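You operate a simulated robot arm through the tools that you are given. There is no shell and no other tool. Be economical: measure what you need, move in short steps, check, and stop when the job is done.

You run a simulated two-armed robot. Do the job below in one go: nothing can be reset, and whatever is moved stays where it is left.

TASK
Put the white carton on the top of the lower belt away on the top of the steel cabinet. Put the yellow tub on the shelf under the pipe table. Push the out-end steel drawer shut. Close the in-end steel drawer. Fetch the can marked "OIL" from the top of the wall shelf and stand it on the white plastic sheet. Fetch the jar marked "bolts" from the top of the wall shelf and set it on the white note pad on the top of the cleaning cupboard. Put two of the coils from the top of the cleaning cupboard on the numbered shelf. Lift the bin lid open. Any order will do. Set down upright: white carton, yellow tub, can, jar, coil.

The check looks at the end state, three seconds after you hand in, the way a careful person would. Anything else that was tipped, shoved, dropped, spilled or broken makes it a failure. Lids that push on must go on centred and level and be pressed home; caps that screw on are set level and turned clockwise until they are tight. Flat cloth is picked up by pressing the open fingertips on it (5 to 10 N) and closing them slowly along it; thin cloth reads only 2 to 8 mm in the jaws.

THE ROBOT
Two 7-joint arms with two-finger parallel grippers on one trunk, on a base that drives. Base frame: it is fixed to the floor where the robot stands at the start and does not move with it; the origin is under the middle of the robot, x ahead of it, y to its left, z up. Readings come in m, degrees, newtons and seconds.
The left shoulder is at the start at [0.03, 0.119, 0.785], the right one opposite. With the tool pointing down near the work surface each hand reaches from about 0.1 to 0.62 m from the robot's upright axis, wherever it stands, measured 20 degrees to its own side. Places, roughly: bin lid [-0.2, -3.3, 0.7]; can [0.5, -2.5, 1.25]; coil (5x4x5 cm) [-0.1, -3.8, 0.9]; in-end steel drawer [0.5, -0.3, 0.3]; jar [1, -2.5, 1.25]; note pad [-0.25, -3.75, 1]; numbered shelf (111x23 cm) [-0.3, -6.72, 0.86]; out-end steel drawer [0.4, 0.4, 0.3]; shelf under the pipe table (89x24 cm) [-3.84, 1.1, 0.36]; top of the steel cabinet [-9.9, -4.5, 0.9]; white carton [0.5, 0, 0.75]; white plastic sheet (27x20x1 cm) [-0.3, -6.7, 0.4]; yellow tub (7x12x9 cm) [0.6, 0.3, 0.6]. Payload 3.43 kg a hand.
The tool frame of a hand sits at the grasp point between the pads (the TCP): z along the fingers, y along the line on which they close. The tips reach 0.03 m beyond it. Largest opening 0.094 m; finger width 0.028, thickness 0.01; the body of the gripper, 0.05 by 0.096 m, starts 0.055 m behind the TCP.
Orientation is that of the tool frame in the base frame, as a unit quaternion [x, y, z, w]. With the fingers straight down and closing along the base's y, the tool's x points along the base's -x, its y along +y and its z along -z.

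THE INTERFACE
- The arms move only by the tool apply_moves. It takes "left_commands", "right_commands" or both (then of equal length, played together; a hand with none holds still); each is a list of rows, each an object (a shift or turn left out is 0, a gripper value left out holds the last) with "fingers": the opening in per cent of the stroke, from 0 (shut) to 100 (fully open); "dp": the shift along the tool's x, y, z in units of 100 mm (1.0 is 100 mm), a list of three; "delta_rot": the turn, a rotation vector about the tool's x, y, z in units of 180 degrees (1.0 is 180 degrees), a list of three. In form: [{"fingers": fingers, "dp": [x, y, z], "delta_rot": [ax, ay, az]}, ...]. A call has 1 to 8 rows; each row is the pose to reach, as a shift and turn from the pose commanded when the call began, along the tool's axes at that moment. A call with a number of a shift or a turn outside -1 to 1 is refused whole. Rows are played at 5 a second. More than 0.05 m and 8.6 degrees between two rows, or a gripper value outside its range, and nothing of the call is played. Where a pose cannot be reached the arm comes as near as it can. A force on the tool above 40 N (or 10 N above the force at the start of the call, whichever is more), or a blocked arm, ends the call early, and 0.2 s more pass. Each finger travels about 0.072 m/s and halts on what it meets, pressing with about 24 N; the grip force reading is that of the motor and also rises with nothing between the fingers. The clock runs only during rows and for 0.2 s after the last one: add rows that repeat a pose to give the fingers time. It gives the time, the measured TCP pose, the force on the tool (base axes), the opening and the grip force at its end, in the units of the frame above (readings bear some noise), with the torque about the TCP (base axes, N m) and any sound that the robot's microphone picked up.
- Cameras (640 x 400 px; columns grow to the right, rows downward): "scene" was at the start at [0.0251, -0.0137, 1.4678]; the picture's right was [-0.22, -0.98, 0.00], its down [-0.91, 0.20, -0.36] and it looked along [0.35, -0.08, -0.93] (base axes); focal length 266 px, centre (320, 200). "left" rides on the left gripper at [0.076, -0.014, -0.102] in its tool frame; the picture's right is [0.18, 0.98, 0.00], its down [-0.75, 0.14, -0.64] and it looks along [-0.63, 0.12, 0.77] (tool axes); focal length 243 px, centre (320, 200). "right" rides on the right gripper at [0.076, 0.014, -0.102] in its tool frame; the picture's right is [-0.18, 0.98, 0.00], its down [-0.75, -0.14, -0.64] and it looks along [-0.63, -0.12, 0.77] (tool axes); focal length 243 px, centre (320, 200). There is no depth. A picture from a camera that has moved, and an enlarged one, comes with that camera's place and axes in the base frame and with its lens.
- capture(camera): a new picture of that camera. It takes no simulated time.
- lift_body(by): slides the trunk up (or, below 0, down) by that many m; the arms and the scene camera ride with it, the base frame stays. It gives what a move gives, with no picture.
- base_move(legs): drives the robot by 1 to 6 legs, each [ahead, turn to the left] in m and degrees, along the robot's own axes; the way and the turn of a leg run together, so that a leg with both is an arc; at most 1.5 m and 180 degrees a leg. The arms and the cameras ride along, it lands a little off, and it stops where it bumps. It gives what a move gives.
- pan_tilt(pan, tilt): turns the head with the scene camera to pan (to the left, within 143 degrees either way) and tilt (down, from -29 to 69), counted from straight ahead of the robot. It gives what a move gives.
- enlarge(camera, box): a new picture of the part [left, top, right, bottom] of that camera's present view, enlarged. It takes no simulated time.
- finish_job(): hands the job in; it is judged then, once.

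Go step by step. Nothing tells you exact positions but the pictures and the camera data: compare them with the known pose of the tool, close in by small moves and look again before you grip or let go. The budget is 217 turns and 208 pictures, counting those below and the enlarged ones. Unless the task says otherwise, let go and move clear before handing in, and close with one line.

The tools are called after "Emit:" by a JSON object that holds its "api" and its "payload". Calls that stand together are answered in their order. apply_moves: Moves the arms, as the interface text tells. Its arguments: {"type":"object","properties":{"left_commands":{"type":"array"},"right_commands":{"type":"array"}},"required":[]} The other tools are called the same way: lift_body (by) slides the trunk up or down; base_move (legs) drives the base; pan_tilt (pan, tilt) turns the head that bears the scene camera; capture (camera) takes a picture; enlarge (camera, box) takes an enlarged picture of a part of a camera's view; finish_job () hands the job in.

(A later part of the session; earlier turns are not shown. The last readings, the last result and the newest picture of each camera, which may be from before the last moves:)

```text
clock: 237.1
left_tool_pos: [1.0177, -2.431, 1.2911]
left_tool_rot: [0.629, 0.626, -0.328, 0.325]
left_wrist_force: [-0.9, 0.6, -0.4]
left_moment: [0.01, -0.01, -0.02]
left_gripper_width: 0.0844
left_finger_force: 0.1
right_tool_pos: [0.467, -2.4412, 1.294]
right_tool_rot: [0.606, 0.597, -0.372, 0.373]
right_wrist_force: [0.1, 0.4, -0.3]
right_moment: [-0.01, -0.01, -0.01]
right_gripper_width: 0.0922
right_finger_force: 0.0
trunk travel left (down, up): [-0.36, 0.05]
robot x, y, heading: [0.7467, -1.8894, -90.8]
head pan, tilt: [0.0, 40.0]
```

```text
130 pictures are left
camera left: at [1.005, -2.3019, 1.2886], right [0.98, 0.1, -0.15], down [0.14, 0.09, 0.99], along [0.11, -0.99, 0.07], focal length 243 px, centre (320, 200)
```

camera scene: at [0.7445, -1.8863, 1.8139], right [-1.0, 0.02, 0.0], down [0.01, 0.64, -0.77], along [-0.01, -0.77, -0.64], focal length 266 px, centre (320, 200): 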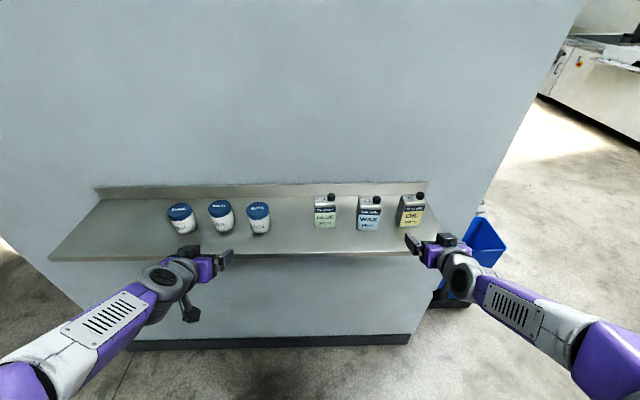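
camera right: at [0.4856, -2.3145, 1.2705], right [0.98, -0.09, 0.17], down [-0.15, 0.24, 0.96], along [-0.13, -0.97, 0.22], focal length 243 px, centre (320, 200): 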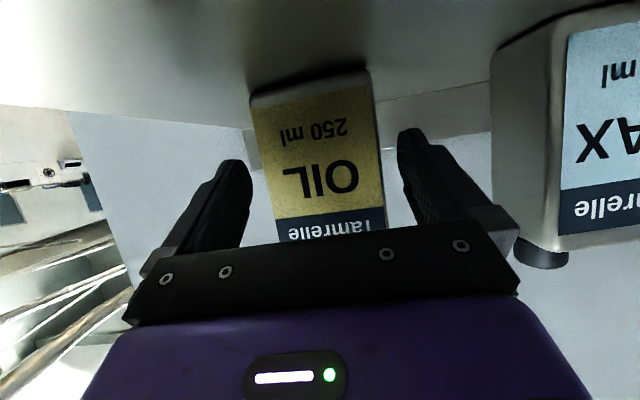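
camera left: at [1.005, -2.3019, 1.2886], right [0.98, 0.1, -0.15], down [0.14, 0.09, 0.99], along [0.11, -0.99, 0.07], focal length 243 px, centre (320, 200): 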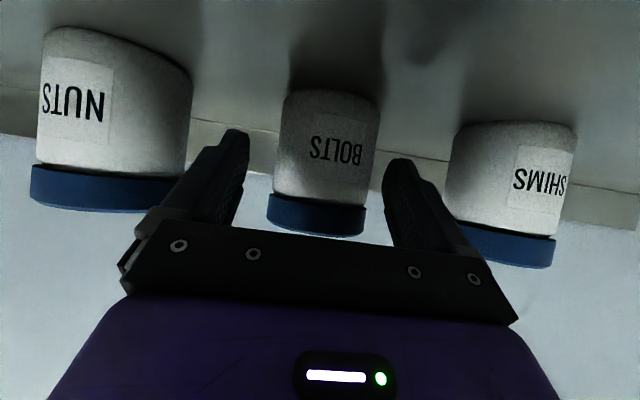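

Both centred. Drive 2.5 cm more, then close.

Emit:
{"api": "base_move", "payload": {"legs": [[0.025, 0]]}}

Emit:
{"api": "capture", "payload": {"camera": "right"}}

Emit:
{"api": "capture", "payload": {"camera": "left"}}

```text
clock: 237.9
left_tool_pos: [1.0183, -2.4518, 1.293]
left_tool_rot: [0.629, 0.625, -0.328, 0.325]
left_wrist_force: [0.0, -0.5, 0.2]
left_moment: [0.02, -0.03, 0.0]
left_gripper_width: 0.0845
left_finger_force: 0.1
right_tool_pos: [0.4666, -2.4614, 1.296]
right_tool_rot: [0.606, 0.596, -0.372, 0.373]
right_wrist_force: [0.0, 0.3, 0.5]
right_moment: [-0.02, -0.02, -0.01]
right_gripper_width: 0.092
right_finger_force: 0.0
trunk travel left (down, up): [-0.36, 0.05]
robot x, y, heading: [0.7453, -1.9138, -90.7]
head pan, tilt: [0.0, 40.0]
```

```text
129 pictures are left
camera right: at [0.485, -2.336, 1.2717], right [0.98, -0.09, 0.17], down [-0.15, 0.24, 0.96], along [-0.13, -0.97, 0.22], focal length 243 px, centre (320, 200)
```

right: 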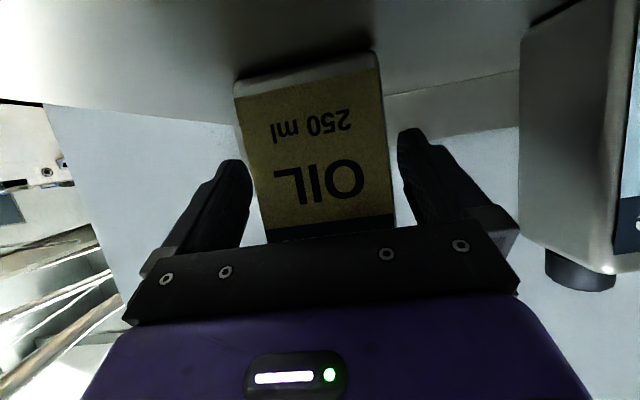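

```text
128 pictures are left
camera left: at [1.0047, -2.3233, 1.2898], right [0.98, 0.1, -0.15], down [0.14, 0.09, 0.99], along [0.11, -0.99, 0.08], focal length 243 px, centre (320, 200)
```

left: 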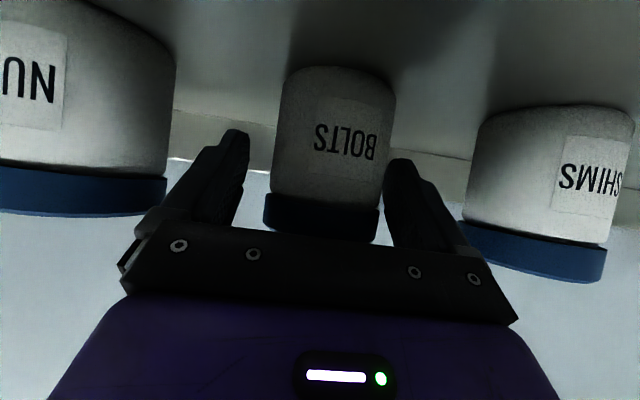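

Nudging the left 7 mm and closing both.

Emit:
{"api": "apply_moves", "payload": {"left_commands": [{"dp": [-0.02, 0.07, 0.03]}, {"dp": [-0.02, 0.07, 0.03], "fingers": 80}, {"dp": [-0.02, 0.07, 0.03], "fingers": 70}, {"dp": [-0.02, 0.07, 0.03], "fingers": 60}, {"dp": [-0.02, 0.07, 0.03], "fingers": 50}, {"dp": [-0.02, 0.07, 0.03], "fingers": 40}, {"dp": [-0.02, 0.07, 0.03], "fingers": 40}], "right_commands": [{"fingers": 90}, {"fingers": 80}, {"fingers": 70}, {"fingers": 60}, {"fingers": 50}, {"fingers": 40}, {"fingers": 30}]}}

Emit:
{"api": "capture", "payload": {"camera": "right"}}

Emit:
{"api": "capture", "payload": {"camera": "left"}}

```text
clock: 239.5
left_tool_pos: [1.0233, -2.4575, 1.2925]
left_tool_rot: [0.63, 0.625, -0.328, 0.325]
left_wrist_force: [0.1, -0.8, 1.3]
left_moment: [0.01, 0.05, -0.02]
left_gripper_width: 0.0639
left_finger_force: 24.2
right_tool_pos: [0.4665, -2.4634, 1.2934]
right_tool_rot: [0.606, 0.596, -0.372, 0.373]
right_wrist_force: [-0.7, -1.4, 1.8]
right_moment: [-0.07, 0.13, 0.02]
right_gripper_width: 0.0665
right_finger_force: 24.5
trunk travel left (down, up): [-0.36, 0.05]
robot x, y, heading: [0.7457, -1.9125, -91.0]
head pan, tilt: [0.0, 40.0]
```

```text
127 pictures are left
camera right: at [0.4851, -2.3386, 1.2709], right [0.98, -0.09, 0.17], down [-0.15, 0.24, 0.96], along [-0.13, -0.97, 0.22], focal length 243 px, centre (320, 200)
```

right: 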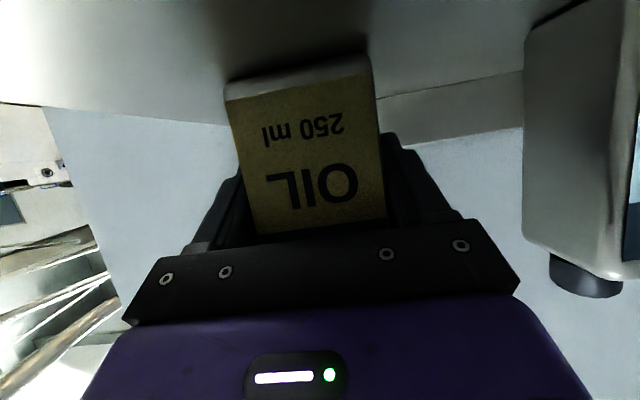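

```text
126 pictures are left
camera left: at [1.0118, -2.3293, 1.2888], right [0.98, 0.1, -0.15], down [0.14, 0.09, 0.99], along [0.11, -0.99, 0.08], focal length 243 px, centre (320, 200)
```

left: 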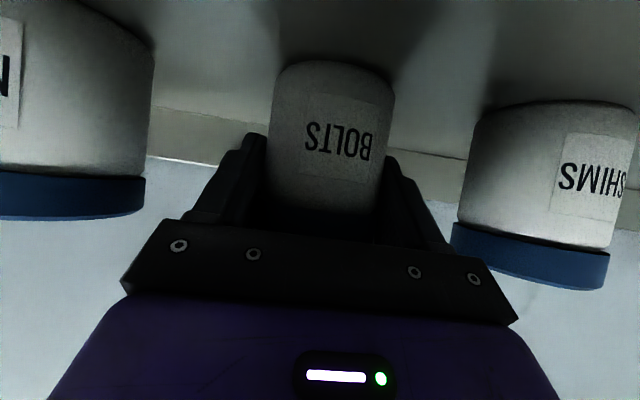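

Both gripped (64 and 66 mm). Lift with the trunk and check weights.

Emit:
{"api": "lift_body", "payload": {"by": 0.04}}

Emit:
{"api": "capture", "payload": {"camera": "right"}}

Emit:
{"api": "capture", "payload": {"camera": "left"}}

```text
clock: 240.3
left_tool_pos: [1.0256, -2.4585, 1.3312]
left_tool_rot: [0.63, 0.626, -0.327, 0.324]
left_wrist_force: [0.6, -0.1, -1.2]
left_moment: [-0.01, 0.01, -0.01]
left_gripper_width: 0.064
left_finger_force: 24.1
right_tool_pos: [0.4663, -2.465, 1.3329]
right_tool_rot: [0.606, 0.596, -0.372, 0.372]
right_wrist_force: [-1.0, 0.4, -2.5]
right_moment: [0.01, 0.0, -0.02]
right_gripper_width: 0.0663
right_finger_force: 24.2
trunk travel left (down, up): [-0.4, 0.01]
robot x, y, heading: [0.7429, -1.9137, -91.1]
head pan, tilt: [0.0, 40.0]
```

```text
125 pictures are left
camera right: at [0.485, -2.3389, 1.3104], right [0.98, -0.09, 0.17], down [-0.15, 0.24, 0.96], along [-0.13, -0.97, 0.22], focal length 243 px, centre (320, 200)
```

right: 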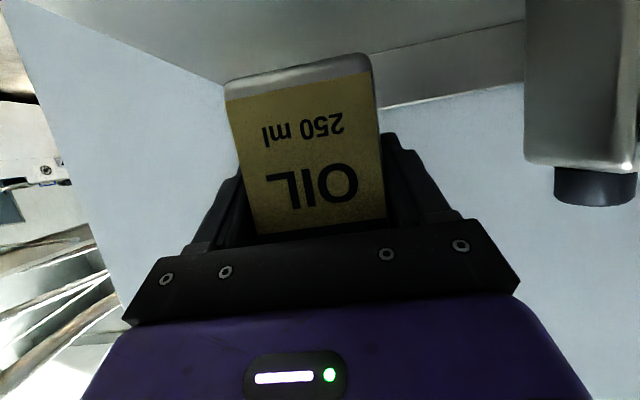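

```text
124 pictures are left
camera left: at [1.0117, -2.3297, 1.3286], right [0.98, 0.1, -0.15], down [0.14, 0.09, 0.99], along [0.11, -0.99, 0.08], focal length 243 px, centre (320, 200)
```

left: 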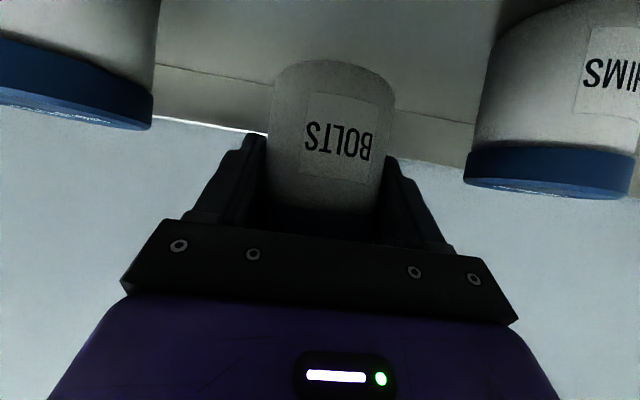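

Both are off the shelf. I'll back away, draw the arms in, then turn and reverse out of the lane.

Emit:
{"api": "base_move", "payload": {"legs": [[-0.1, 0]]}}

Emit:
{"api": "apply_moves", "payload": {"left_commands": [{"dp": [0.1, 0, -0.14]}, {"dp": [0.2, 0, -0.28]}, {"dp": [0.29, 0, -0.41]}], "right_commands": [{"dp": [0.1, 0.3, -0.2]}, {"dp": [0.2, 0.65, -0.4]}, {"dp": [0.25, 1.0, -0.5]}]}}

Emit:
{"api": "apply_moves", "payload": {"left_commands": [{"dp": [0.1, 0, -0.14]}, {"dp": [0.2, 0, -0.28]}, {"dp": [0.29, 0, -0.41]}], "right_commands": [{"dp": [0.1, 0.3, -0.2]}, {"dp": [0.2, 0.65, -0.4]}, {"dp": [0.25, 1.0, -0.5]}]}}

Emit:
{"api": "base_move", "payload": {"legs": [[0, 86]]}}

Emit:
{"api": "capture", "payload": {"camera": "scene"}}

```text
clock: 241.5
left_tool_pos: [1.0279, -2.3583, 1.3311]
left_tool_rot: [0.629, 0.626, -0.327, 0.325]
left_wrist_force: [-0.5, 0.4, -1.5]
left_moment: [0.01, 0.06, -0.02]
left_gripper_width: 0.0639
left_finger_force: 24.4
right_tool_pos: [0.4688, -2.3647, 1.333]
right_tool_rot: [0.606, 0.597, -0.372, 0.372]
right_wrist_force: [1.1, 0.6, -3.2]
right_moment: [0.01, -0.02, -0.02]
right_gripper_width: 0.066
right_finger_force: 24.0
trunk travel left (down, up): [-0.4, 0.01]
robot x, y, heading: [0.7478, -1.8162, -91.0]
head pan, tilt: [0.0, 40.0]
```

```text
clock: 242.3
left_tool_pos: [1.0272, -2.3089, 1.3296]
left_tool_rot: [0.63, 0.625, -0.328, 0.324]
left_wrist_force: [0.7, 0.5, -1.4]
left_moment: [0.0, 0.04, -0.01]
left_gripper_width: 0.064
left_finger_force: 23.9
right_tool_pos: [0.5708, -2.3099, 1.3339]
right_tool_rot: [0.605, 0.597, -0.372, 0.372]
right_wrist_force: [1.3, -0.5, -2.2]
right_moment: [0.02, 0.0, 0.01]
right_gripper_width: 0.0664
right_finger_force: 24.1
trunk travel left (down, up): [-0.4, 0.01]
robot x, y, heading: [0.7432, -1.8089, -90.8]
head pan, tilt: [0.0, 40.0]
```

```text
clock: 243.1
left_tool_pos: [1.0279, -2.2578, 1.3289]
left_tool_rot: [0.629, 0.626, -0.328, 0.324]
left_wrist_force: [0.1, 0.6, -1.3]
left_moment: [0.0, 0.03, -0.05]
left_gripper_width: 0.0639
left_finger_force: 24.1
right_tool_pos: [0.6705, -2.2552, 1.3346]
right_tool_rot: [0.606, 0.596, -0.373, 0.372]
right_wrist_force: [0.7, -0.7, -2.5]
right_moment: [-0.04, 0.02, -0.01]
right_gripper_width: 0.0662
right_finger_force: 24.1
trunk travel left (down, up): [-0.4, 0.01]
robot x, y, heading: [0.7446, -1.8145, -90.9]
head pan, tilt: [0.0, 40.0]
```

```text
clock: 247.2
left_tool_pos: [1.21, -1.5643, 1.3305]
left_tool_rot: [0.036, 0.887, -0.02, 0.46]
left_wrist_force: [0.7, 0.1, -0.9]
left_moment: [0.0, 0.0, 0.01]
left_gripper_width: 0.064
left_finger_force: 23.8
right_tool_pos: [1.1802, -1.9201, 1.3349]
right_tool_rot: [0.037, 0.849, -0.018, 0.526]
right_wrist_force: [0.1, 0.4, -2.2]
right_moment: [0.01, 0.01, -0.04]
right_gripper_width: 0.0662
right_finger_force: 24.0
trunk travel left (down, up): [-0.4, 0.01]
robot x, y, heading: [0.745, -1.8142, -5.0]
head pan, tilt: [0.0, 40.0]
```

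```text
123 pictures are left
camera scene: at [0.8008, -1.8196, 1.8539], right [-0.09, -1.0, 0.0], down [-0.64, 0.06, -0.77], along [0.76, -0.07, -0.64], focal length 266 px, centre (320, 200)
```

scene: 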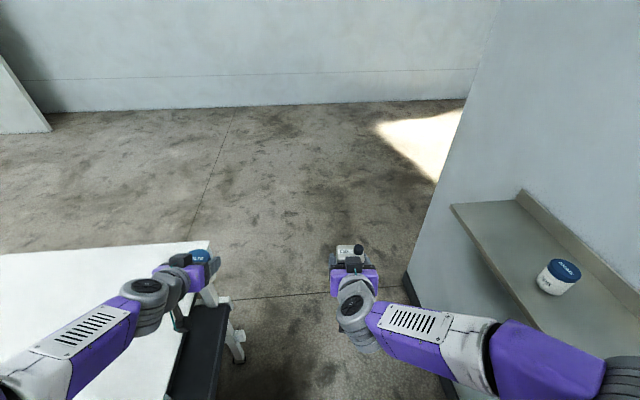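

I'll reverse out of the lane and go round toward the bin and cleaning cupboard.

Emit:
{"api": "base_move", "payload": {"legs": [[-1.0, 0], [-0.85, 0], [0, -85], [0.8, 0]]}}

Emit:
{"api": "pan_tilt", "payload": {"pan": 45, "tilt": 35}}

Emit:
{"api": "capture", "payload": {"camera": "scene"}}

```text
clock: 264.0
left_tool_pos: [-0.8281, -2.8941, 1.3305]
left_tool_rot: [0.63, 0.626, -0.327, 0.324]
left_wrist_force: [0.0, -0.2, -1.3]
left_moment: [-0.02, -0.01, -0.01]
left_gripper_width: 0.0638
left_finger_force: 23.8
right_tool_pos: [-1.1845, -2.8899, 1.3353]
right_tool_rot: [0.606, 0.597, -0.371, 0.373]
right_wrist_force: [-0.7, 0.3, -2.7]
right_moment: [0.0, 0.04, 0.02]
right_gripper_width: 0.0664
right_finger_force: 24.2
trunk travel left (down, up): [-0.4, 0.01]
robot x, y, heading: [-1.1108, -2.45, -91.1]
head pan, tilt: [0.0, 40.0]
```

```text
clock: 265.1
left_tool_pos: [-0.8279, -2.8953, 1.3306]
left_tool_rot: [0.63, 0.625, -0.327, 0.325]
left_wrist_force: [0.1, 0.7, -0.9]
left_moment: [-0.02, 0.02, 0.0]
left_gripper_width: 0.0638
left_finger_force: 24.2
right_tool_pos: [-1.1842, -2.8905, 1.3356]
right_tool_rot: [0.606, 0.597, -0.372, 0.373]
right_wrist_force: [0.2, 0.0, -2.4]
right_moment: [-0.01, 0.01, -0.01]
right_gripper_width: 0.0663
right_finger_force: 24.0
trunk travel left (down, up): [-0.4, 0.01]
robot x, y, heading: [-1.1103, -2.4507, -90.6]
head pan, tilt: [45.0, 35.0]
```

```text
122 pictures are left
camera scene: at [-1.0468, -2.484, 1.8614], right [-0.72, -0.69, 0.0], down [-0.4, 0.41, -0.82], along [0.57, -0.59, -0.57], focal length 266 px, centre (320, 200)
```

scene: 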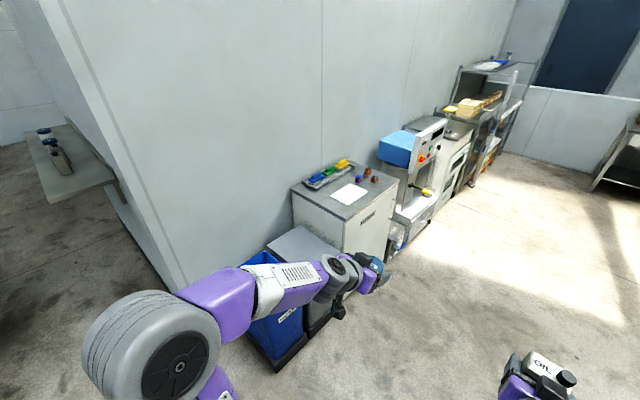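

Emit:
{"api": "enlarge", "payload": {"camera": "scene", "box": [260, 140, 420, 260]}}

Emit:
{"api": "base_move", "payload": {"legs": [[0.5, 0]]}}

Emit:
{"api": "pan_tilt", "payload": {"pan": 75, "tilt": 40}}

Emit:
{"api": "capture", "payload": {"camera": "scene"}}

```text
3.33 times, centred on (340, 200) of scene
camera zoom: at [-1.0468, -2.484, 1.8614], right [-0.72, -0.69, 0.0], down [-0.4, 0.41, -0.82], along [0.57, -0.59, -0.57], focal length 885 px, centre (253, 200)
```

zoom: 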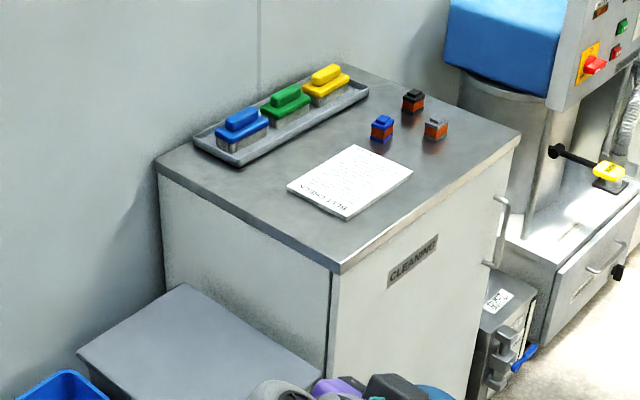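

```text
clock: 268.0
left_tool_pos: [-0.8351, -3.3946, 1.3316]
left_tool_rot: [0.629, 0.626, -0.327, 0.325]
left_wrist_force: [0.2, -0.3, -0.9]
left_moment: [0.02, -0.01, -0.04]
left_gripper_width: 0.0636
left_finger_force: 23.9
right_tool_pos: [-1.1933, -3.3894, 1.3352]
right_tool_rot: [0.606, 0.597, -0.372, 0.373]
right_wrist_force: [0.0, -0.3, -2.6]
right_moment: [-0.03, -0.01, -0.05]
right_gripper_width: 0.0662
right_finger_force: 24.2
trunk travel left (down, up): [-0.4, 0.01]
robot x, y, heading: [-1.1155, -2.9523, -90.9]
head pan, tilt: [45.0, 35.0]
```

```text
clock: 269.0
left_tool_pos: [-0.8345, -3.3938, 1.3311]
left_tool_rot: [0.629, 0.625, -0.328, 0.325]
left_wrist_force: [0.2, 0.3, -1.3]
left_moment: [-0.02, -0.01, -0.01]
left_gripper_width: 0.0639
left_finger_force: 24.3
right_tool_pos: [-1.1932, -3.3907, 1.3356]
right_tool_rot: [0.606, 0.597, -0.371, 0.372]
right_wrist_force: [-0.4, -0.1, -2.9]
right_moment: [-0.01, -0.02, 0.01]
right_gripper_width: 0.0662
right_finger_force: 24.1
trunk travel left (down, up): [-0.4, 0.01]
robot x, y, heading: [-1.1152, -2.9492, -90.8]
head pan, tilt: [75.0, 40.0]
```

```text
120 pictures are left
camera scene: at [-1.0347, -2.9445, 1.8539], right [-0.28, -0.96, 0.0], down [-0.62, 0.18, -0.77], along [0.74, -0.21, -0.64], focal length 266 px, centre (320, 200)
```

scene: 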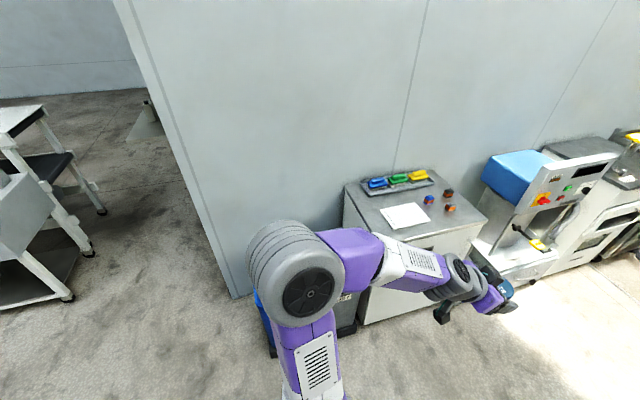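

Note pad centre ≈(−0.19, −3.64, 0.915); three coils near (−0.13,−3.82), (−0.105,−3.96), (−0.21,−3.90). I'll go face the cupboard from x≈−1.1.

Emit:
{"api": "base_move", "payload": {"legs": [[0.96, 0], [0, 90.8]]}}

Emit:
{"api": "pan_tilt", "payload": {"pan": 10, "tilt": 45}}

Emit:
{"api": "capture", "payload": {"camera": "scene"}}

```text
clock: 277.8
left_tool_pos: [-0.6904, -3.616, 1.331]
left_tool_rot: [-0.004, 0.887, 0.001, 0.461]
left_wrist_force: [-0.1, 0.0, -0.5]
left_moment: [-0.02, 0.01, 0.0]
left_gripper_width: 0.0638
left_finger_force: 24.0
right_tool_pos: [-0.6906, -3.9736, 1.3346]
right_tool_rot: [0.0, 0.85, 0.004, 0.526]
right_wrist_force: [-0.5, -0.2, -2.6]
right_moment: [0.0, -0.01, 0.0]
right_gripper_width: 0.0665
right_finger_force: 24.0
trunk travel left (down, up): [-0.4, 0.01]
robot x, y, heading: [-1.1328, -3.9055, -0.3]
head pan, tilt: [75.0, 40.0]
```

```text
clock: 279.2
left_tool_pos: [-0.6911, -3.6158, 1.33]
left_tool_rot: [-0.003, 0.888, 0.001, 0.461]
left_wrist_force: [-0.2, -0.4, -1.2]
left_moment: [0.02, -0.02, 0.0]
left_gripper_width: 0.0636
left_finger_force: 24.0
right_tool_pos: [-0.6893, -3.9739, 1.3359]
right_tool_rot: [0.0, 0.85, 0.004, 0.526]
right_wrist_force: [0.0, -0.1, -1.9]
right_moment: [0.01, 0.01, 0.0]
right_gripper_width: 0.0664
right_finger_force: 24.1
trunk travel left (down, up): [-0.4, 0.01]
robot x, y, heading: [-1.1332, -3.9067, -0.2]
head pan, tilt: [10.0, 45.0]
```

```text
119 pictures are left
camera scene: at [-1.0809, -3.8926, 1.8466], right [0.17, -0.98, 0.0], down [-0.7, -0.12, -0.71], along [0.7, 0.12, -0.71], focal length 266 px, centre (320, 200)
```

scene: 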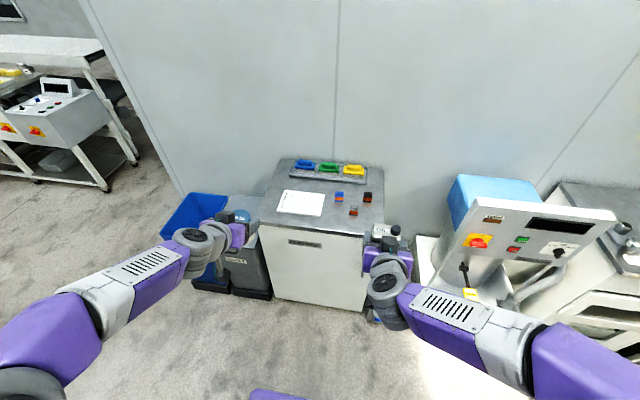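

I'll lower the left arm (jar) here while keeping the can high, then drive in.

Emit:
{"api": "apply_moves", "payload": {"left_commands": [{"dp": [0.3, -0.1, 0.21]}, {"dp": [0.6, -0.1, 0.42]}, {"dp": [0.9, -0.1, 0.63]}]}}

Emit:
{"api": "apply_moves", "payload": {"left_commands": [{"dp": [0.3, -0.1, 0.21]}, {"dp": [0.6, -0.1, 0.42]}, {"dp": [0.9, -0.1, 0.63]}]}}

Emit:
{"api": "apply_moves", "payload": {"left_commands": [{"dp": [0.25, -0.1, 0.18]}, {"dp": [0.5, -0.1, 0.35]}, {"dp": [0.7, -0.1, 0.49]}]}}

Emit:
{"api": "capture", "payload": {"camera": "scene"}}

```text
clock: 280.0
left_tool_pos: [-0.6904, -3.626, 1.2199]
left_tool_rot: [-0.005, 0.888, 0.001, 0.46]
left_wrist_force: [0.1, 0.0, -1.2]
left_moment: [0.0, -0.02, -0.02]
left_gripper_width: 0.0637
left_finger_force: 24.2
right_tool_pos: [-0.6886, -3.974, 1.335]
right_tool_rot: [0.0, 0.85, 0.004, 0.527]
right_wrist_force: [-0.1, 0.1, -2.7]
right_moment: [0.01, -0.01, 0.0]
right_gripper_width: 0.0665
right_finger_force: 23.7
trunk travel left (down, up): [-0.4, 0.01]
robot x, y, heading: [-1.1321, -3.9048, -0.3]
head pan, tilt: [10.0, 45.0]
```

```text
clock: 280.8
left_tool_pos: [-0.6901, -3.6356, 1.11]
left_tool_rot: [-0.004, 0.887, 0.001, 0.461]
left_wrist_force: [-0.2, -0.4, -1.0]
left_moment: [-0.02, 0.01, -0.01]
left_gripper_width: 0.064
left_finger_force: 23.8
right_tool_pos: [-0.6888, -3.9737, 1.3351]
right_tool_rot: [0.0, 0.85, 0.004, 0.526]
right_wrist_force: [-0.6, 0.1, -2.6]
right_moment: [-0.01, -0.01, 0.03]
right_gripper_width: 0.0663
right_finger_force: 23.9
trunk travel left (down, up): [-0.4, 0.01]
robot x, y, heading: [-1.1309, -3.9019, -0.1]
head pan, tilt: [10.0, 45.0]
```

```text
clock: 281.6
left_tool_pos: [-0.692, -3.6477, 1.0249]
left_tool_rot: [-0.003, 0.887, 0.001, 0.461]
left_wrist_force: [-0.3, -1.4, -1.2]
left_moment: [0.02, 0.01, -0.01]
left_gripper_width: 0.0636
left_finger_force: 24.0
right_tool_pos: [-0.6893, -3.9745, 1.3353]
right_tool_rot: [0.0, 0.85, 0.005, 0.526]
right_wrist_force: [0.0, -0.5, -3.8]
right_moment: [0.01, 0.03, 0.0]
right_gripper_width: 0.0662
right_finger_force: 24.2
trunk travel left (down, up): [-0.4, 0.01]
robot x, y, heading: [-1.1325, -3.9077, 0.1]
head pan, tilt: [10.0, 45.0]
```

```text
118 pictures are left
camera scene: at [-1.0804, -3.8924, 1.8466], right [0.17, -0.98, 0.0], down [-0.7, -0.12, -0.71], along [0.7, 0.12, -0.71], focal length 266 px, centre (320, 200)
```

scene: 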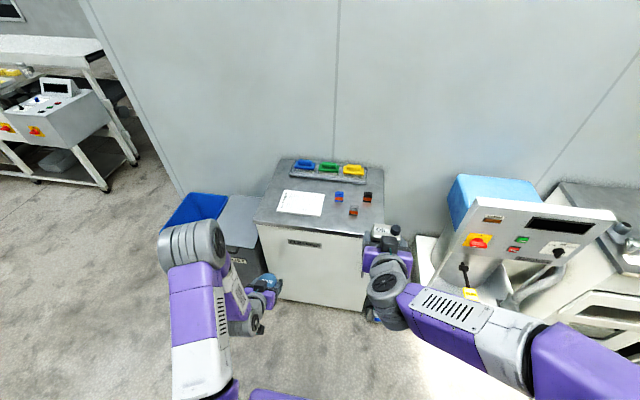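

Drive in 0.33 m; the jar passes over the cupboard's edge with ~6 cm to spare.

Emit:
{"api": "base_move", "payload": {"legs": [[0.33, 0]]}}

Emit:
{"api": "capture", "payload": {"camera": "scene"}}

Emit:
{"api": "capture", "payload": {"camera": "left"}}

```text
clock: 283.8
left_tool_pos: [-0.3615, -3.6473, 1.0248]
left_tool_rot: [-0.004, 0.887, 0.001, 0.461]
left_wrist_force: [0.4, -0.1, -1.4]
left_moment: [-0.03, 0.01, -0.01]
left_gripper_width: 0.0636
left_finger_force: 23.7
right_tool_pos: [-0.3583, -3.973, 1.3342]
right_tool_rot: [0.0, 0.851, 0.005, 0.526]
right_wrist_force: [-0.4, 0.3, -2.4]
right_moment: [0.01, -0.02, 0.03]
right_gripper_width: 0.0665
right_finger_force: 24.2
trunk travel left (down, up): [-0.4, 0.01]
robot x, y, heading: [-0.7974, -3.9049, 0.1]
head pan, tilt: [10.0, 45.0]
```

```text
117 pictures are left
camera scene: at [-0.7501, -3.8929, 1.8467], right [0.17, -0.98, 0.0], down [-0.7, -0.12, -0.71], along [0.7, 0.12, -0.71], focal length 266 px, centre (320, 200)
```

scene: 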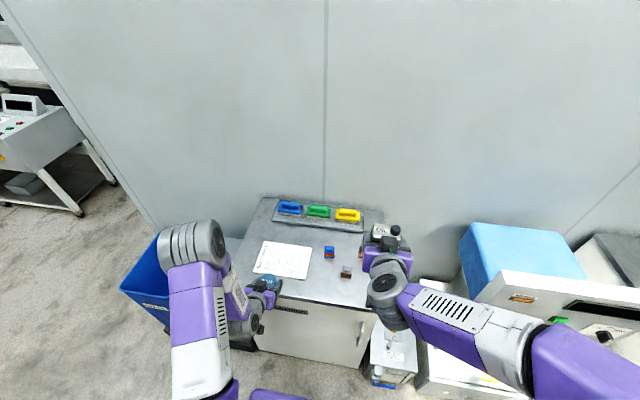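

```text
116 pictures are left
camera left: at [-0.4885, -3.6621, 1.0223], right [-0.11, 0.98, -0.15], down [-0.09, 0.14, 0.99], along [0.99, 0.13, 0.07], focal length 243 px, centre (320, 200)
```

left: 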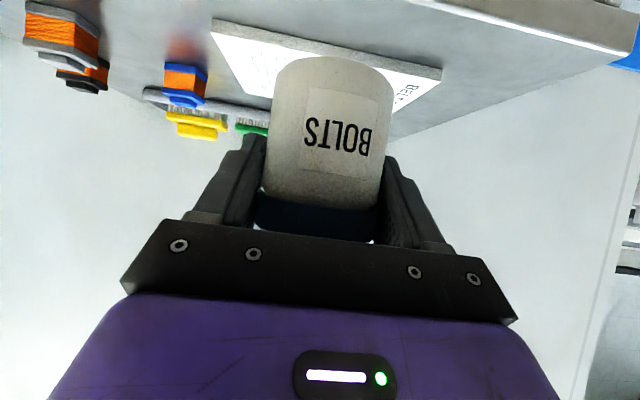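

The pad spans x −0.30…−0.09, y −3.73…−3.56. Extending the jar over its centre.

Emit:
{"api": "apply_moves", "payload": {"left_commands": [{"dp": [-0.17, 0, 0.25]}, {"dp": [-0.3, 0, 0.5]}, {"dp": [-0.38, 0, 0.72]}]}}

Emit:
{"api": "apply_moves", "payload": {"left_commands": [{"dp": [-0.1, 0, 0.25]}, {"dp": [-0.2, 0, 0.5]}, {"dp": [-0.3, 0, 0.75]}]}}

Emit:
{"api": "capture", "payload": {"camera": "scene"}}

Emit:
{"api": "capture", "payload": {"camera": "left"}}

```text
clock: 284.6
left_tool_pos: [-0.2805, -3.6468, 1.014]
left_tool_rot: [-0.005, 0.888, 0.002, 0.461]
left_wrist_force: [-0.7, -0.2, -1.9]
left_moment: [0.02, 0.04, 0.0]
left_gripper_width: 0.0637
left_finger_force: 24.2
right_tool_pos: [-0.3589, -3.9734, 1.3347]
right_tool_rot: [-0.001, 0.85, 0.005, 0.526]
right_wrist_force: [0.5, -0.3, -2.1]
right_moment: [0.01, 0.05, -0.02]
right_gripper_width: 0.0663
right_finger_force: 24.4
trunk travel left (down, up): [-0.4, 0.01]
robot x, y, heading: [-0.8048, -3.9046, -0.1]
head pan, tilt: [10.0, 45.0]
```

```text
clock: 285.4
left_tool_pos: [-0.2012, -3.6459, 0.9965]
left_tool_rot: [-0.004, 0.888, 0.002, 0.46]
left_wrist_force: [-0.1, 0.0, -1.7]
left_moment: [-0.03, 0.01, 0.04]
left_gripper_width: 0.0634
left_finger_force: 24.0
right_tool_pos: [-0.3584, -3.9737, 1.3346]
right_tool_rot: [-0.001, 0.85, 0.005, 0.526]
right_wrist_force: [0.2, 0.7, -2.1]
right_moment: [0.0, -0.02, 0.0]
right_gripper_width: 0.0663
right_finger_force: 24.0
trunk travel left (down, up): [-0.4, 0.01]
robot x, y, heading: [-0.802, -3.9042, -0.0]
head pan, tilt: [10.0, 45.0]
```

```text
115 pictures are left
camera scene: at [-0.7491, -3.893, 1.8466], right [0.17, -0.98, 0.0], down [-0.7, -0.12, -0.71], along [0.7, 0.12, -0.71], focal length 266 px, centre (320, 200)
```

scene: 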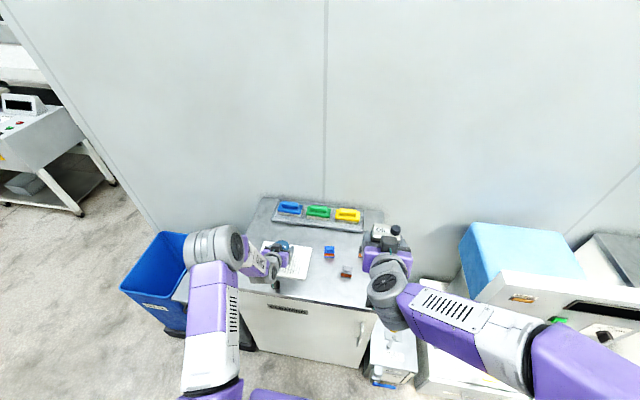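

```text
114 pictures are left
camera left: at [-0.3284, -3.6607, 0.9934], right [-0.11, 0.98, -0.15], down [-0.09, 0.14, 0.99], along [0.99, 0.13, 0.07], focal length 243 px, centre (320, 200)
```

left: 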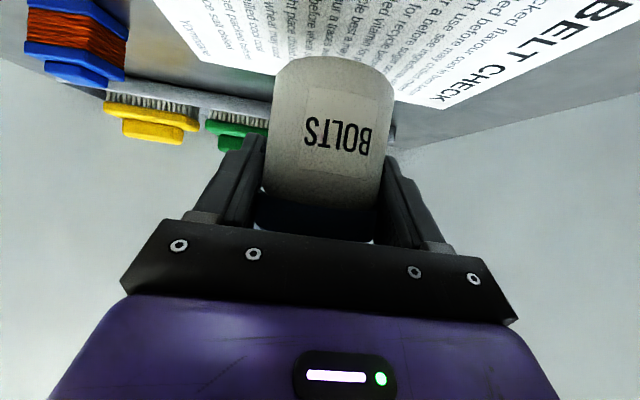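

Over the pad's centre. Lowering in small steps.

Emit:
{"api": "apply_moves", "payload": {"left_commands": [{"dp": [0.06, 0, 0.04]}, {"dp": [0.12, 0, 0.085]}, {"dp": [0.12, 0, 0.085]}]}}

Emit:
{"api": "apply_moves", "payload": {"left_commands": [{"dp": [0.02, 0, 0.014]}, {"dp": [0.04, 0, 0.028]}, {"dp": [0.04, 0, 0.028]}]}}

Emit:
{"api": "apply_moves", "payload": {"left_commands": [{"dp": [0.02, 0, 0.014]}, {"dp": [0.03, 0, 0.021]}, {"dp": [0.03, 0, 0.021]}]}}

```text
clock: 286.2
left_tool_pos: [-0.2029, -3.6464, 0.982]
left_tool_rot: [-0.005, 0.887, 0.002, 0.461]
left_wrist_force: [-0.4, 0.3, -1.7]
left_moment: [0.01, 0.0, -0.03]
left_gripper_width: 0.0637
left_finger_force: 23.6
right_tool_pos: [-0.359, -3.9726, 1.3347]
right_tool_rot: [-0.001, 0.851, 0.006, 0.526]
right_wrist_force: [-0.3, -0.4, -2.3]
right_moment: [0.0, 0.01, -0.01]
right_gripper_width: 0.0662
right_finger_force: 24.0
trunk travel left (down, up): [-0.4, 0.01]
robot x, y, heading: [-0.7991, -3.9063, 0.2]
head pan, tilt: [10.0, 45.0]
```

```text
clock: 287.0
left_tool_pos: [-0.2008, -3.646, 0.9764]
left_tool_rot: [-0.004, 0.888, 0.001, 0.461]
left_wrist_force: [0.4, -0.5, -1.2]
left_moment: [-0.02, -0.02, 0.01]
left_gripper_width: 0.0637
left_finger_force: 24.1
right_tool_pos: [-0.3581, -3.9726, 1.3343]
right_tool_rot: [-0.001, 0.851, 0.005, 0.526]
right_wrist_force: [-0.7, -0.2, -2.8]
right_moment: [-0.02, -0.01, 0.03]
right_gripper_width: 0.0662
right_finger_force: 24.4
trunk travel left (down, up): [-0.4, 0.01]
robot x, y, heading: [-0.8057, -3.9038, 0.1]
head pan, tilt: [10.0, 45.0]
```

```text
clock: 287.8
left_tool_pos: [-0.2022, -3.6469, 0.9728]
left_tool_rot: [-0.004, 0.888, 0.002, 0.461]
left_wrist_force: [0.5, 0.9, -1.2]
left_moment: [0.01, -0.01, 0.01]
left_gripper_width: 0.0637
left_finger_force: 24.3
right_tool_pos: [-0.3592, -3.9743, 1.3348]
right_tool_rot: [-0.001, 0.85, 0.005, 0.526]
right_wrist_force: [0.3, -0.4, -2.3]
right_moment: [0.01, 0.01, -0.01]
right_gripper_width: 0.0665
right_finger_force: 24.2
trunk travel left (down, up): [-0.4, 0.01]
robot x, y, heading: [-0.8019, -3.9034, 0.1]
head pan, tilt: [10.0, 45.0]
```

Emit:
{"api": "apply_moves", "payload": {"left_commands": [{"dp": [0.02, 0, 0.014]}, {"dp": [0.03, 0, 0.021]}, {"dp": [0.03, 0, 0.021]}]}}

Emit:
{"api": "apply_moves", "payload": {"left_commands": [{"dp": [0.02, 0, 0.014]}, {"dp": [0.03, 0, 0.021]}, {"dp": [0.03, 0, 0.021]}]}}

Emit:
{"api": "capture", "payload": {"camera": "left"}}

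```text
clock: 288.6
left_tool_pos: [-0.2025, -3.6459, 0.9681]
left_tool_rot: [-0.004, 0.888, 0.001, 0.46]
left_wrist_force: [0.1, 0.3, -1.0]
left_moment: [-0.01, 0.0, -0.01]
left_gripper_width: 0.0633
left_finger_force: 24.0
right_tool_pos: [-0.3578, -3.9736, 1.3352]
right_tool_rot: [-0.001, 0.85, 0.005, 0.527]
right_wrist_force: [-0.4, -0.5, -2.9]
right_moment: [0.0, 0.03, 0.03]
right_gripper_width: 0.0665
right_finger_force: 23.7
trunk travel left (down, up): [-0.4, 0.01]
robot x, y, heading: [-0.8001, -3.9027, 0.1]
head pan, tilt: [10.0, 45.0]
```

```text
clock: 289.4
left_tool_pos: [-0.2025, -3.6452, 0.9667]
left_tool_rot: [-0.005, 0.888, 0.002, 0.461]
left_wrist_force: [0.4, 0.4, 0.9]
left_moment: [0.04, 0.04, -0.02]
left_gripper_width: 0.0634
left_finger_force: 24.0
right_tool_pos: [-0.3586, -3.9741, 1.3356]
right_tool_rot: [-0.002, 0.851, 0.006, 0.526]
right_wrist_force: [0.2, -0.1, -2.7]
right_moment: [-0.03, 0.0, 0.01]
right_gripper_width: 0.0663
right_finger_force: 23.9
trunk travel left (down, up): [-0.4, 0.01]
robot x, y, heading: [-0.7998, -3.907, 0.2]
head pan, tilt: [10.0, 45.0]
```

```text
113 pictures are left
camera left: at [-0.3292, -3.6609, 0.9629], right [-0.11, 0.98, -0.15], down [-0.09, 0.14, 0.99], along [0.99, 0.13, 0.08], focal length 243 px, centre (320, 200)
```

left: 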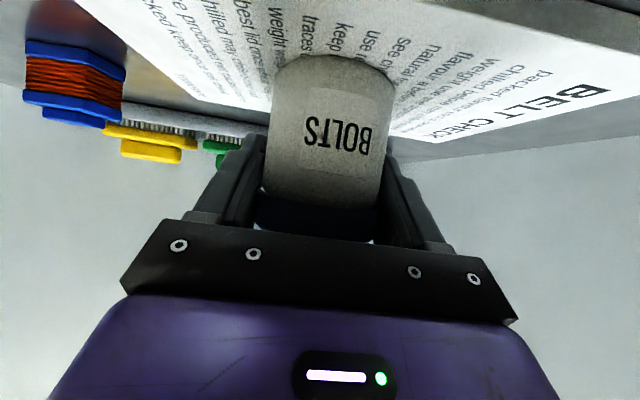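

Contact just begun; 1.5 mm more, then release and withdraw.

Emit:
{"api": "apply_moves", "payload": {"left_commands": [{"dp": [0.012, 0, 0.009]}, {"dp": [0.012, 0, 0.009]}]}}

Emit:
{"api": "apply_moves", "payload": {"left_commands": [{"fingers": 70}, {"fingers": 80}, {"fingers": 90}, {"fingers": 100}, {"fingers": 100}]}}

Emit:
{"api": "apply_moves", "payload": {"left_commands": [{"dp": [0.15, 0, -0.2]}, {"dp": [0.3, 0, -0.41]}, {"dp": [0.45, 0, -0.62]}, {"dp": [0.57, 0, -0.82]}]}}

Emit:
{"api": "capture", "payload": {"camera": "left"}}

Emit:
{"api": "capture", "payload": {"camera": "scene"}}

```text
clock: 290.0
left_tool_pos: [-0.2013, -3.6467, 0.9659]
left_tool_rot: [-0.005, 0.887, 0.003, 0.462]
left_wrist_force: [-0.9, 1.0, 10.5]
left_moment: [0.04, 0.36, -0.04]
left_gripper_width: 0.0636
left_finger_force: 24.1
right_tool_pos: [-0.3592, -3.9747, 1.3347]
right_tool_rot: [0.0, 0.85, 0.005, 0.527]
right_wrist_force: [0.5, 0.3, -2.5]
right_moment: [0.0, 0.02, 0.0]
right_gripper_width: 0.0666
right_finger_force: 24.2
trunk travel left (down, up): [-0.4, 0.01]
robot x, y, heading: [-0.8027, -3.9008, -0.0]
head pan, tilt: [10.0, 45.0]
```

```text
clock: 291.2
left_tool_pos: [-0.2027, -3.6468, 0.9637]
left_tool_rot: [-0.005, 0.888, 0.002, 0.461]
left_wrist_force: [0.3, 0.3, 0.4]
left_moment: [0.01, 0.01, 0.0]
left_gripper_width: 0.0939
left_finger_force: 0.0
right_tool_pos: [-0.3594, -3.9734, 1.335]
right_tool_rot: [0.0, 0.85, 0.005, 0.526]
right_wrist_force: [0.3, -0.7, -3.6]
right_moment: [0.0, -0.02, -0.01]
right_gripper_width: 0.0662
right_finger_force: 24.2
trunk travel left (down, up): [-0.4, 0.01]
robot x, y, heading: [-0.8003, -3.9076, -0.1]
head pan, tilt: [10.0, 45.0]
```

```text
clock: 292.2
left_tool_pos: [-0.3036, -3.6472, 0.9643]
left_tool_rot: [-0.004, 0.887, 0.001, 0.461]
left_wrist_force: [-0.5, -0.3, 0.1]
left_moment: [0.02, 0.02, 0.02]
left_gripper_width: 0.0939
left_finger_force: 0.2
right_tool_pos: [-0.3586, -3.9738, 1.3346]
right_tool_rot: [0.0, 0.85, 0.005, 0.526]
right_wrist_force: [0.3, -0.9, -3.2]
right_moment: [0.0, -0.01, 0.0]
right_gripper_width: 0.0661
right_finger_force: 24.2
trunk travel left (down, up): [-0.4, 0.01]
robot x, y, heading: [-0.8006, -3.9041, -0.1]
head pan, tilt: [10.0, 45.0]
```

```text
112 pictures are left
camera left: at [-0.4301, -3.6618, 0.9615], right [-0.11, 0.98, -0.15], down [-0.09, 0.14, 0.99], along [0.99, 0.13, 0.07], focal length 243 px, centre (320, 200)
```

left: 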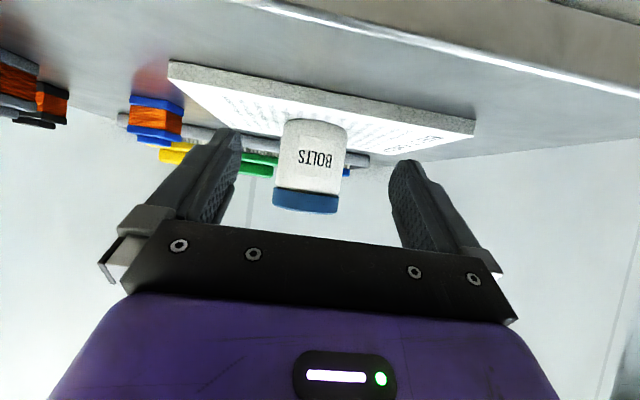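

```text
111 pictures are left
camera scene: at [-0.7507, -3.8928, 1.8467], right [0.17, -0.98, 0.0], down [-0.7, -0.12, -0.71], along [0.7, 0.12, -0.71], focal length 266 px, centre (320, 200)
```

scene: 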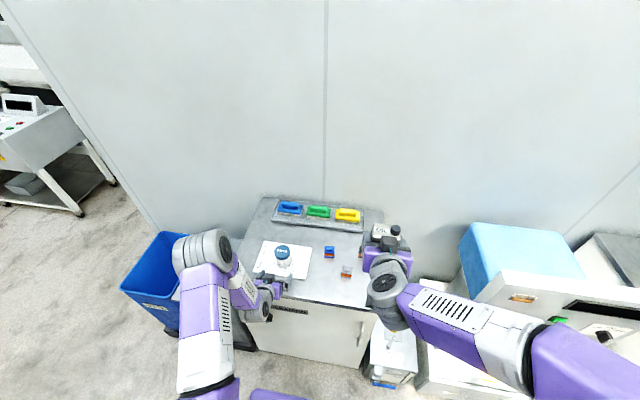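

The jar stands on the pad. Next I take the nearest (grey-topped) coil with the left hand; zooming on the coils first.

Emit:
{"api": "enlarge", "payload": {"camera": "scene", "box": [240, 190, 400, 310]}}

Emit:
{"api": "apply_moves", "payload": {"left_commands": [{"dp": [0.0, -0.33, -0.2]}, {"dp": [0, -0.66, -0.3]}, {"dp": [0, -1.0, -0.3]}]}}

Emit:
{"api": "apply_moves", "payload": {"left_commands": [{"dp": [0.0, -0.33, 0]}, {"dp": [0, -0.66, 0]}, {"dp": [0, -1.0, 0]}]}}

Emit:
{"api": "capture", "payload": {"camera": "left"}}

```text
3.33 times, centred on (320, 250) of scene
camera zoom: at [-0.7507, -3.8928, 1.8467], right [0.17, -0.98, 0.0], down [-0.7, -0.12, -0.71], along [0.7, 0.12, -0.71], focal length 885 px, centre (320, 33)
```

zoom: 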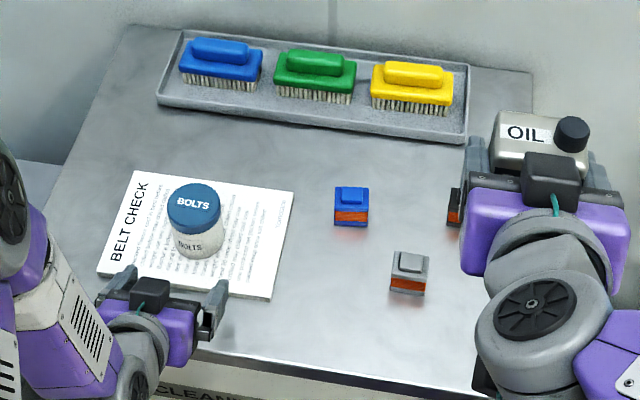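

```text
clock: 293.0
left_tool_pos: [-0.3259, -3.7492, 0.98]
left_tool_rot: [-0.003, 0.887, 0.002, 0.461]
left_wrist_force: [-0.4, -0.4, -0.1]
left_moment: [-0.03, 0.0, 0.02]
left_gripper_width: 0.094
left_finger_force: 0.1
right_tool_pos: [-0.3578, -3.9755, 1.3335]
right_tool_rot: [0.0, 0.85, 0.005, 0.526]
right_wrist_force: [-0.1, -0.1, -2.7]
right_moment: [0.03, 0.02, 0.03]
right_gripper_width: 0.0663
right_finger_force: 23.8
trunk travel left (down, up): [-0.4, 0.01]
robot x, y, heading: [-0.7971, -3.9037, 0.0]
head pan, tilt: [10.0, 45.0]
```

```text
clock: 293.8
left_tool_pos: [-0.3253, -3.8498, 0.9816]
left_tool_rot: [-0.004, 0.888, 0.002, 0.46]
left_wrist_force: [0.4, -0.3, -0.3]
left_moment: [0.02, 0.01, 0.03]
left_gripper_width: 0.0939
left_finger_force: 0.2
right_tool_pos: [-0.3587, -3.975, 1.336]
right_tool_rot: [0.0, 0.85, 0.005, 0.526]
right_wrist_force: [0.9, 0.7, -3.2]
right_moment: [0.0, 0.0, 0.01]
right_gripper_width: 0.0664
right_finger_force: 23.8
trunk travel left (down, up): [-0.4, 0.01]
robot x, y, heading: [-0.801, -3.9048, -0.2]
head pan, tilt: [10.0, 45.0]
```

```text
109 pictures are left
camera left: at [-0.4521, -3.8634, 0.9793], right [-0.12, 0.98, -0.15], down [-0.09, 0.14, 0.99], along [0.99, 0.13, 0.07], focal length 243 px, centre (320, 200)
```

left: 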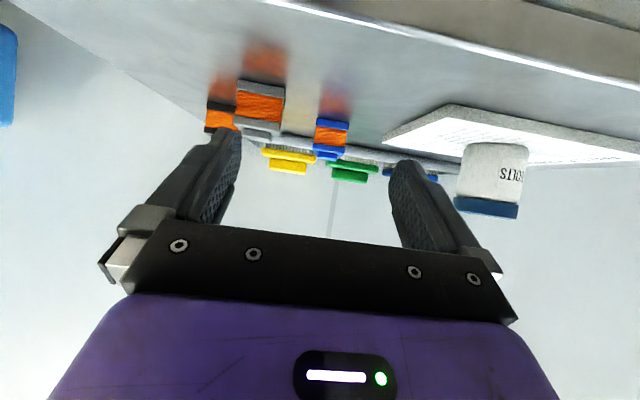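

The grey coil is at ≈(−0.232, −3.895), 4 cm wide along y. Moving in.

Emit:
{"api": "apply_moves", "payload": {"left_commands": [{"dp": [0.0, -0.25, 0], "fingers": 75}, {"dp": [0, -0.45, 0]}, {"dp": [-0.1, -0.45, 0.25]}, {"dp": [-0.16, -0.45, 0.45]}]}}

Emit:
{"api": "capture", "payload": {"camera": "left"}}

```text
clock: 294.8
left_tool_pos: [-0.2784, -3.8899, 0.9693]
left_tool_rot: [-0.003, 0.888, 0.001, 0.46]
left_wrist_force: [-1.0, -0.7, 0.3]
left_moment: [0.01, -0.02, 0.03]
left_gripper_width: 0.0705
left_finger_force: 0.1
right_tool_pos: [-0.3585, -3.9744, 1.3351]
right_tool_rot: [-0.001, 0.85, 0.005, 0.527]
right_wrist_force: [0.5, 0.5, -2.3]
right_moment: [0.0, -0.03, 0.02]
right_gripper_width: 0.0665
right_finger_force: 23.3
trunk travel left (down, up): [-0.4, 0.01]
robot x, y, heading: [-0.8012, -3.9038, 0.2]
head pan, tilt: [10.0, 45.0]
```

```text
108 pictures are left
camera left: at [-0.4054, -3.9065, 0.9661], right [-0.11, 0.98, -0.15], down [-0.09, 0.14, 0.99], along [0.99, 0.13, 0.07], focal length 243 px, centre (320, 200)
```

left: 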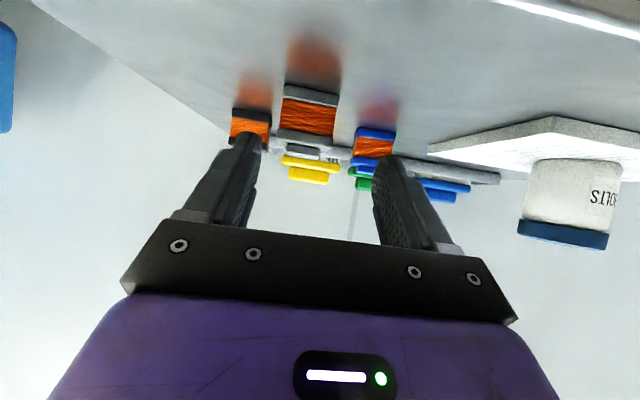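

Emit:
{"api": "apply_moves", "payload": {"left_commands": [{"dp": [0.0, -0.12, 0]}, {"dp": [-0.05, -0.12, 0.2]}, {"dp": [-0.08, -0.12, 0.42]}]}}

Emit:
{"api": "capture", "payload": {"camera": "left"}}

Emit:
{"api": "enlarge", "payload": {"camera": "scene", "box": [280, 210, 400, 300]}}

```text
clock: 295.6
left_tool_pos: [-0.2386, -3.9026, 0.9515]
left_tool_rot: [-0.005, 0.887, 0.002, 0.461]
left_wrist_force: [0.5, -0.6, -0.6]
left_moment: [0.02, -0.01, 0.0]
left_gripper_width: 0.0701
left_finger_force: 0.0
right_tool_pos: [-0.3584, -3.9734, 1.3351]
right_tool_rot: [0.0, 0.85, 0.005, 0.526]
right_wrist_force: [1.7, -1.3, -3.2]
right_moment: [0.0, 0.0, -0.01]
right_gripper_width: 0.0664
right_finger_force: 24.0
trunk travel left (down, up): [-0.4, 0.01]
robot x, y, heading: [-0.7997, -3.9073, -0.1]
head pan, tilt: [10.0, 45.0]
```

```text
107 pictures are left
camera left: at [-0.3658, -3.9174, 0.9486], right [-0.11, 0.98, -0.15], down [-0.09, 0.14, 0.99], along [0.99, 0.13, 0.07], focal length 243 px, centre (320, 200)
```

left: 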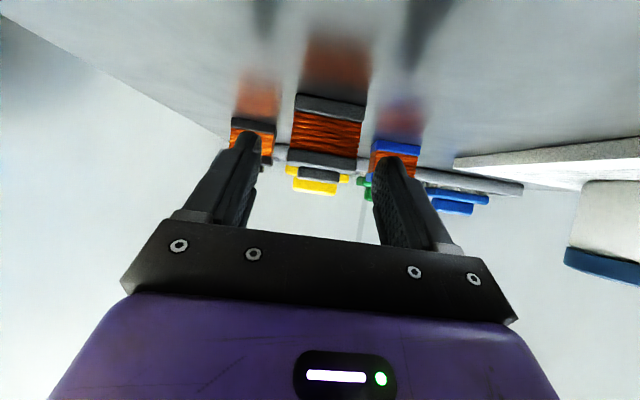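

```text
4.44 times, centred on (340, 255) of scene
camera zoom: at [-0.7496, -3.893, 1.8466], right [0.17, -0.98, 0.0], down [-0.7, -0.12, -0.71], along [0.7, 0.12, -0.71], focal length 1180 px, centre (231, -44)
```

zoom: 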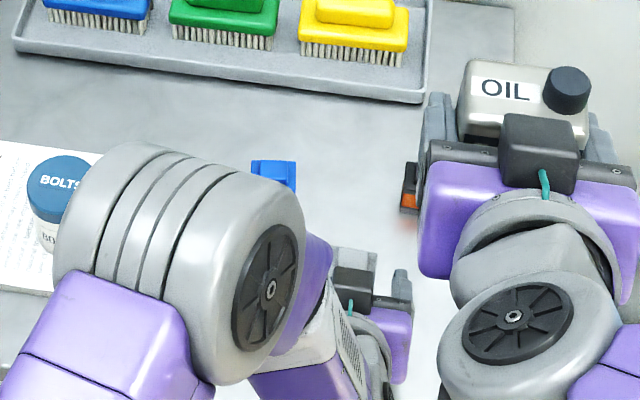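

The coil is a bit farther (front x≈−0.195) and the top surface lower (≈0.895) than I took. Advance another 3 cm and look.

Emit:
{"api": "apply_moves", "payload": {"left_commands": [{"dp": [-0.02, 0.05, 0.15]}, {"dp": [-0.05, 0.06, 0.33]}]}}

Emit:
{"api": "capture", "payload": {"camera": "left"}}

```text
clock: 296.2
left_tool_pos: [-0.2093, -3.8968, 0.9364]
left_tool_rot: [-0.004, 0.888, 0.001, 0.46]
left_wrist_force: [0.4, -0.3, -0.1]
left_moment: [0.02, 0.0, -0.05]
left_gripper_width: 0.0704
left_finger_force: 0.1
right_tool_pos: [-0.3581, -3.9739, 1.3339]
right_tool_rot: [0.0, 0.85, 0.005, 0.526]
right_wrist_force: [-0.3, 0.0, -3.0]
right_moment: [0.02, -0.01, 0.01]
right_gripper_width: 0.0664
right_finger_force: 24.1
trunk travel left (down, up): [-0.4, 0.01]
robot x, y, heading: [-0.7999, -3.9066, 0.0]
head pan, tilt: [10.0, 45.0]
```

```text
105 pictures are left
camera left: at [-0.3367, -3.9117, 0.9334], right [-0.11, 0.98, -0.15], down [-0.09, 0.14, 0.99], along [0.99, 0.13, 0.07], focal length 243 px, centre (320, 200)
```

left: 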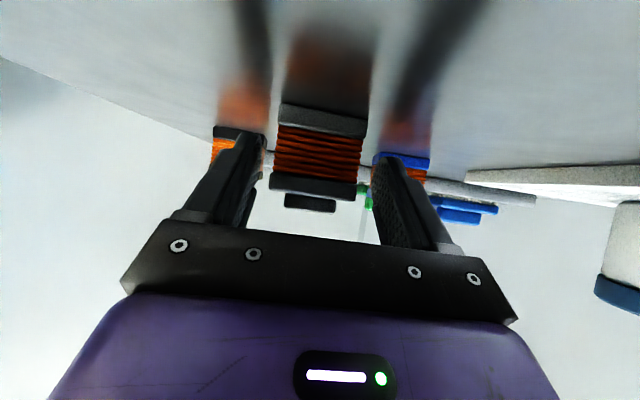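

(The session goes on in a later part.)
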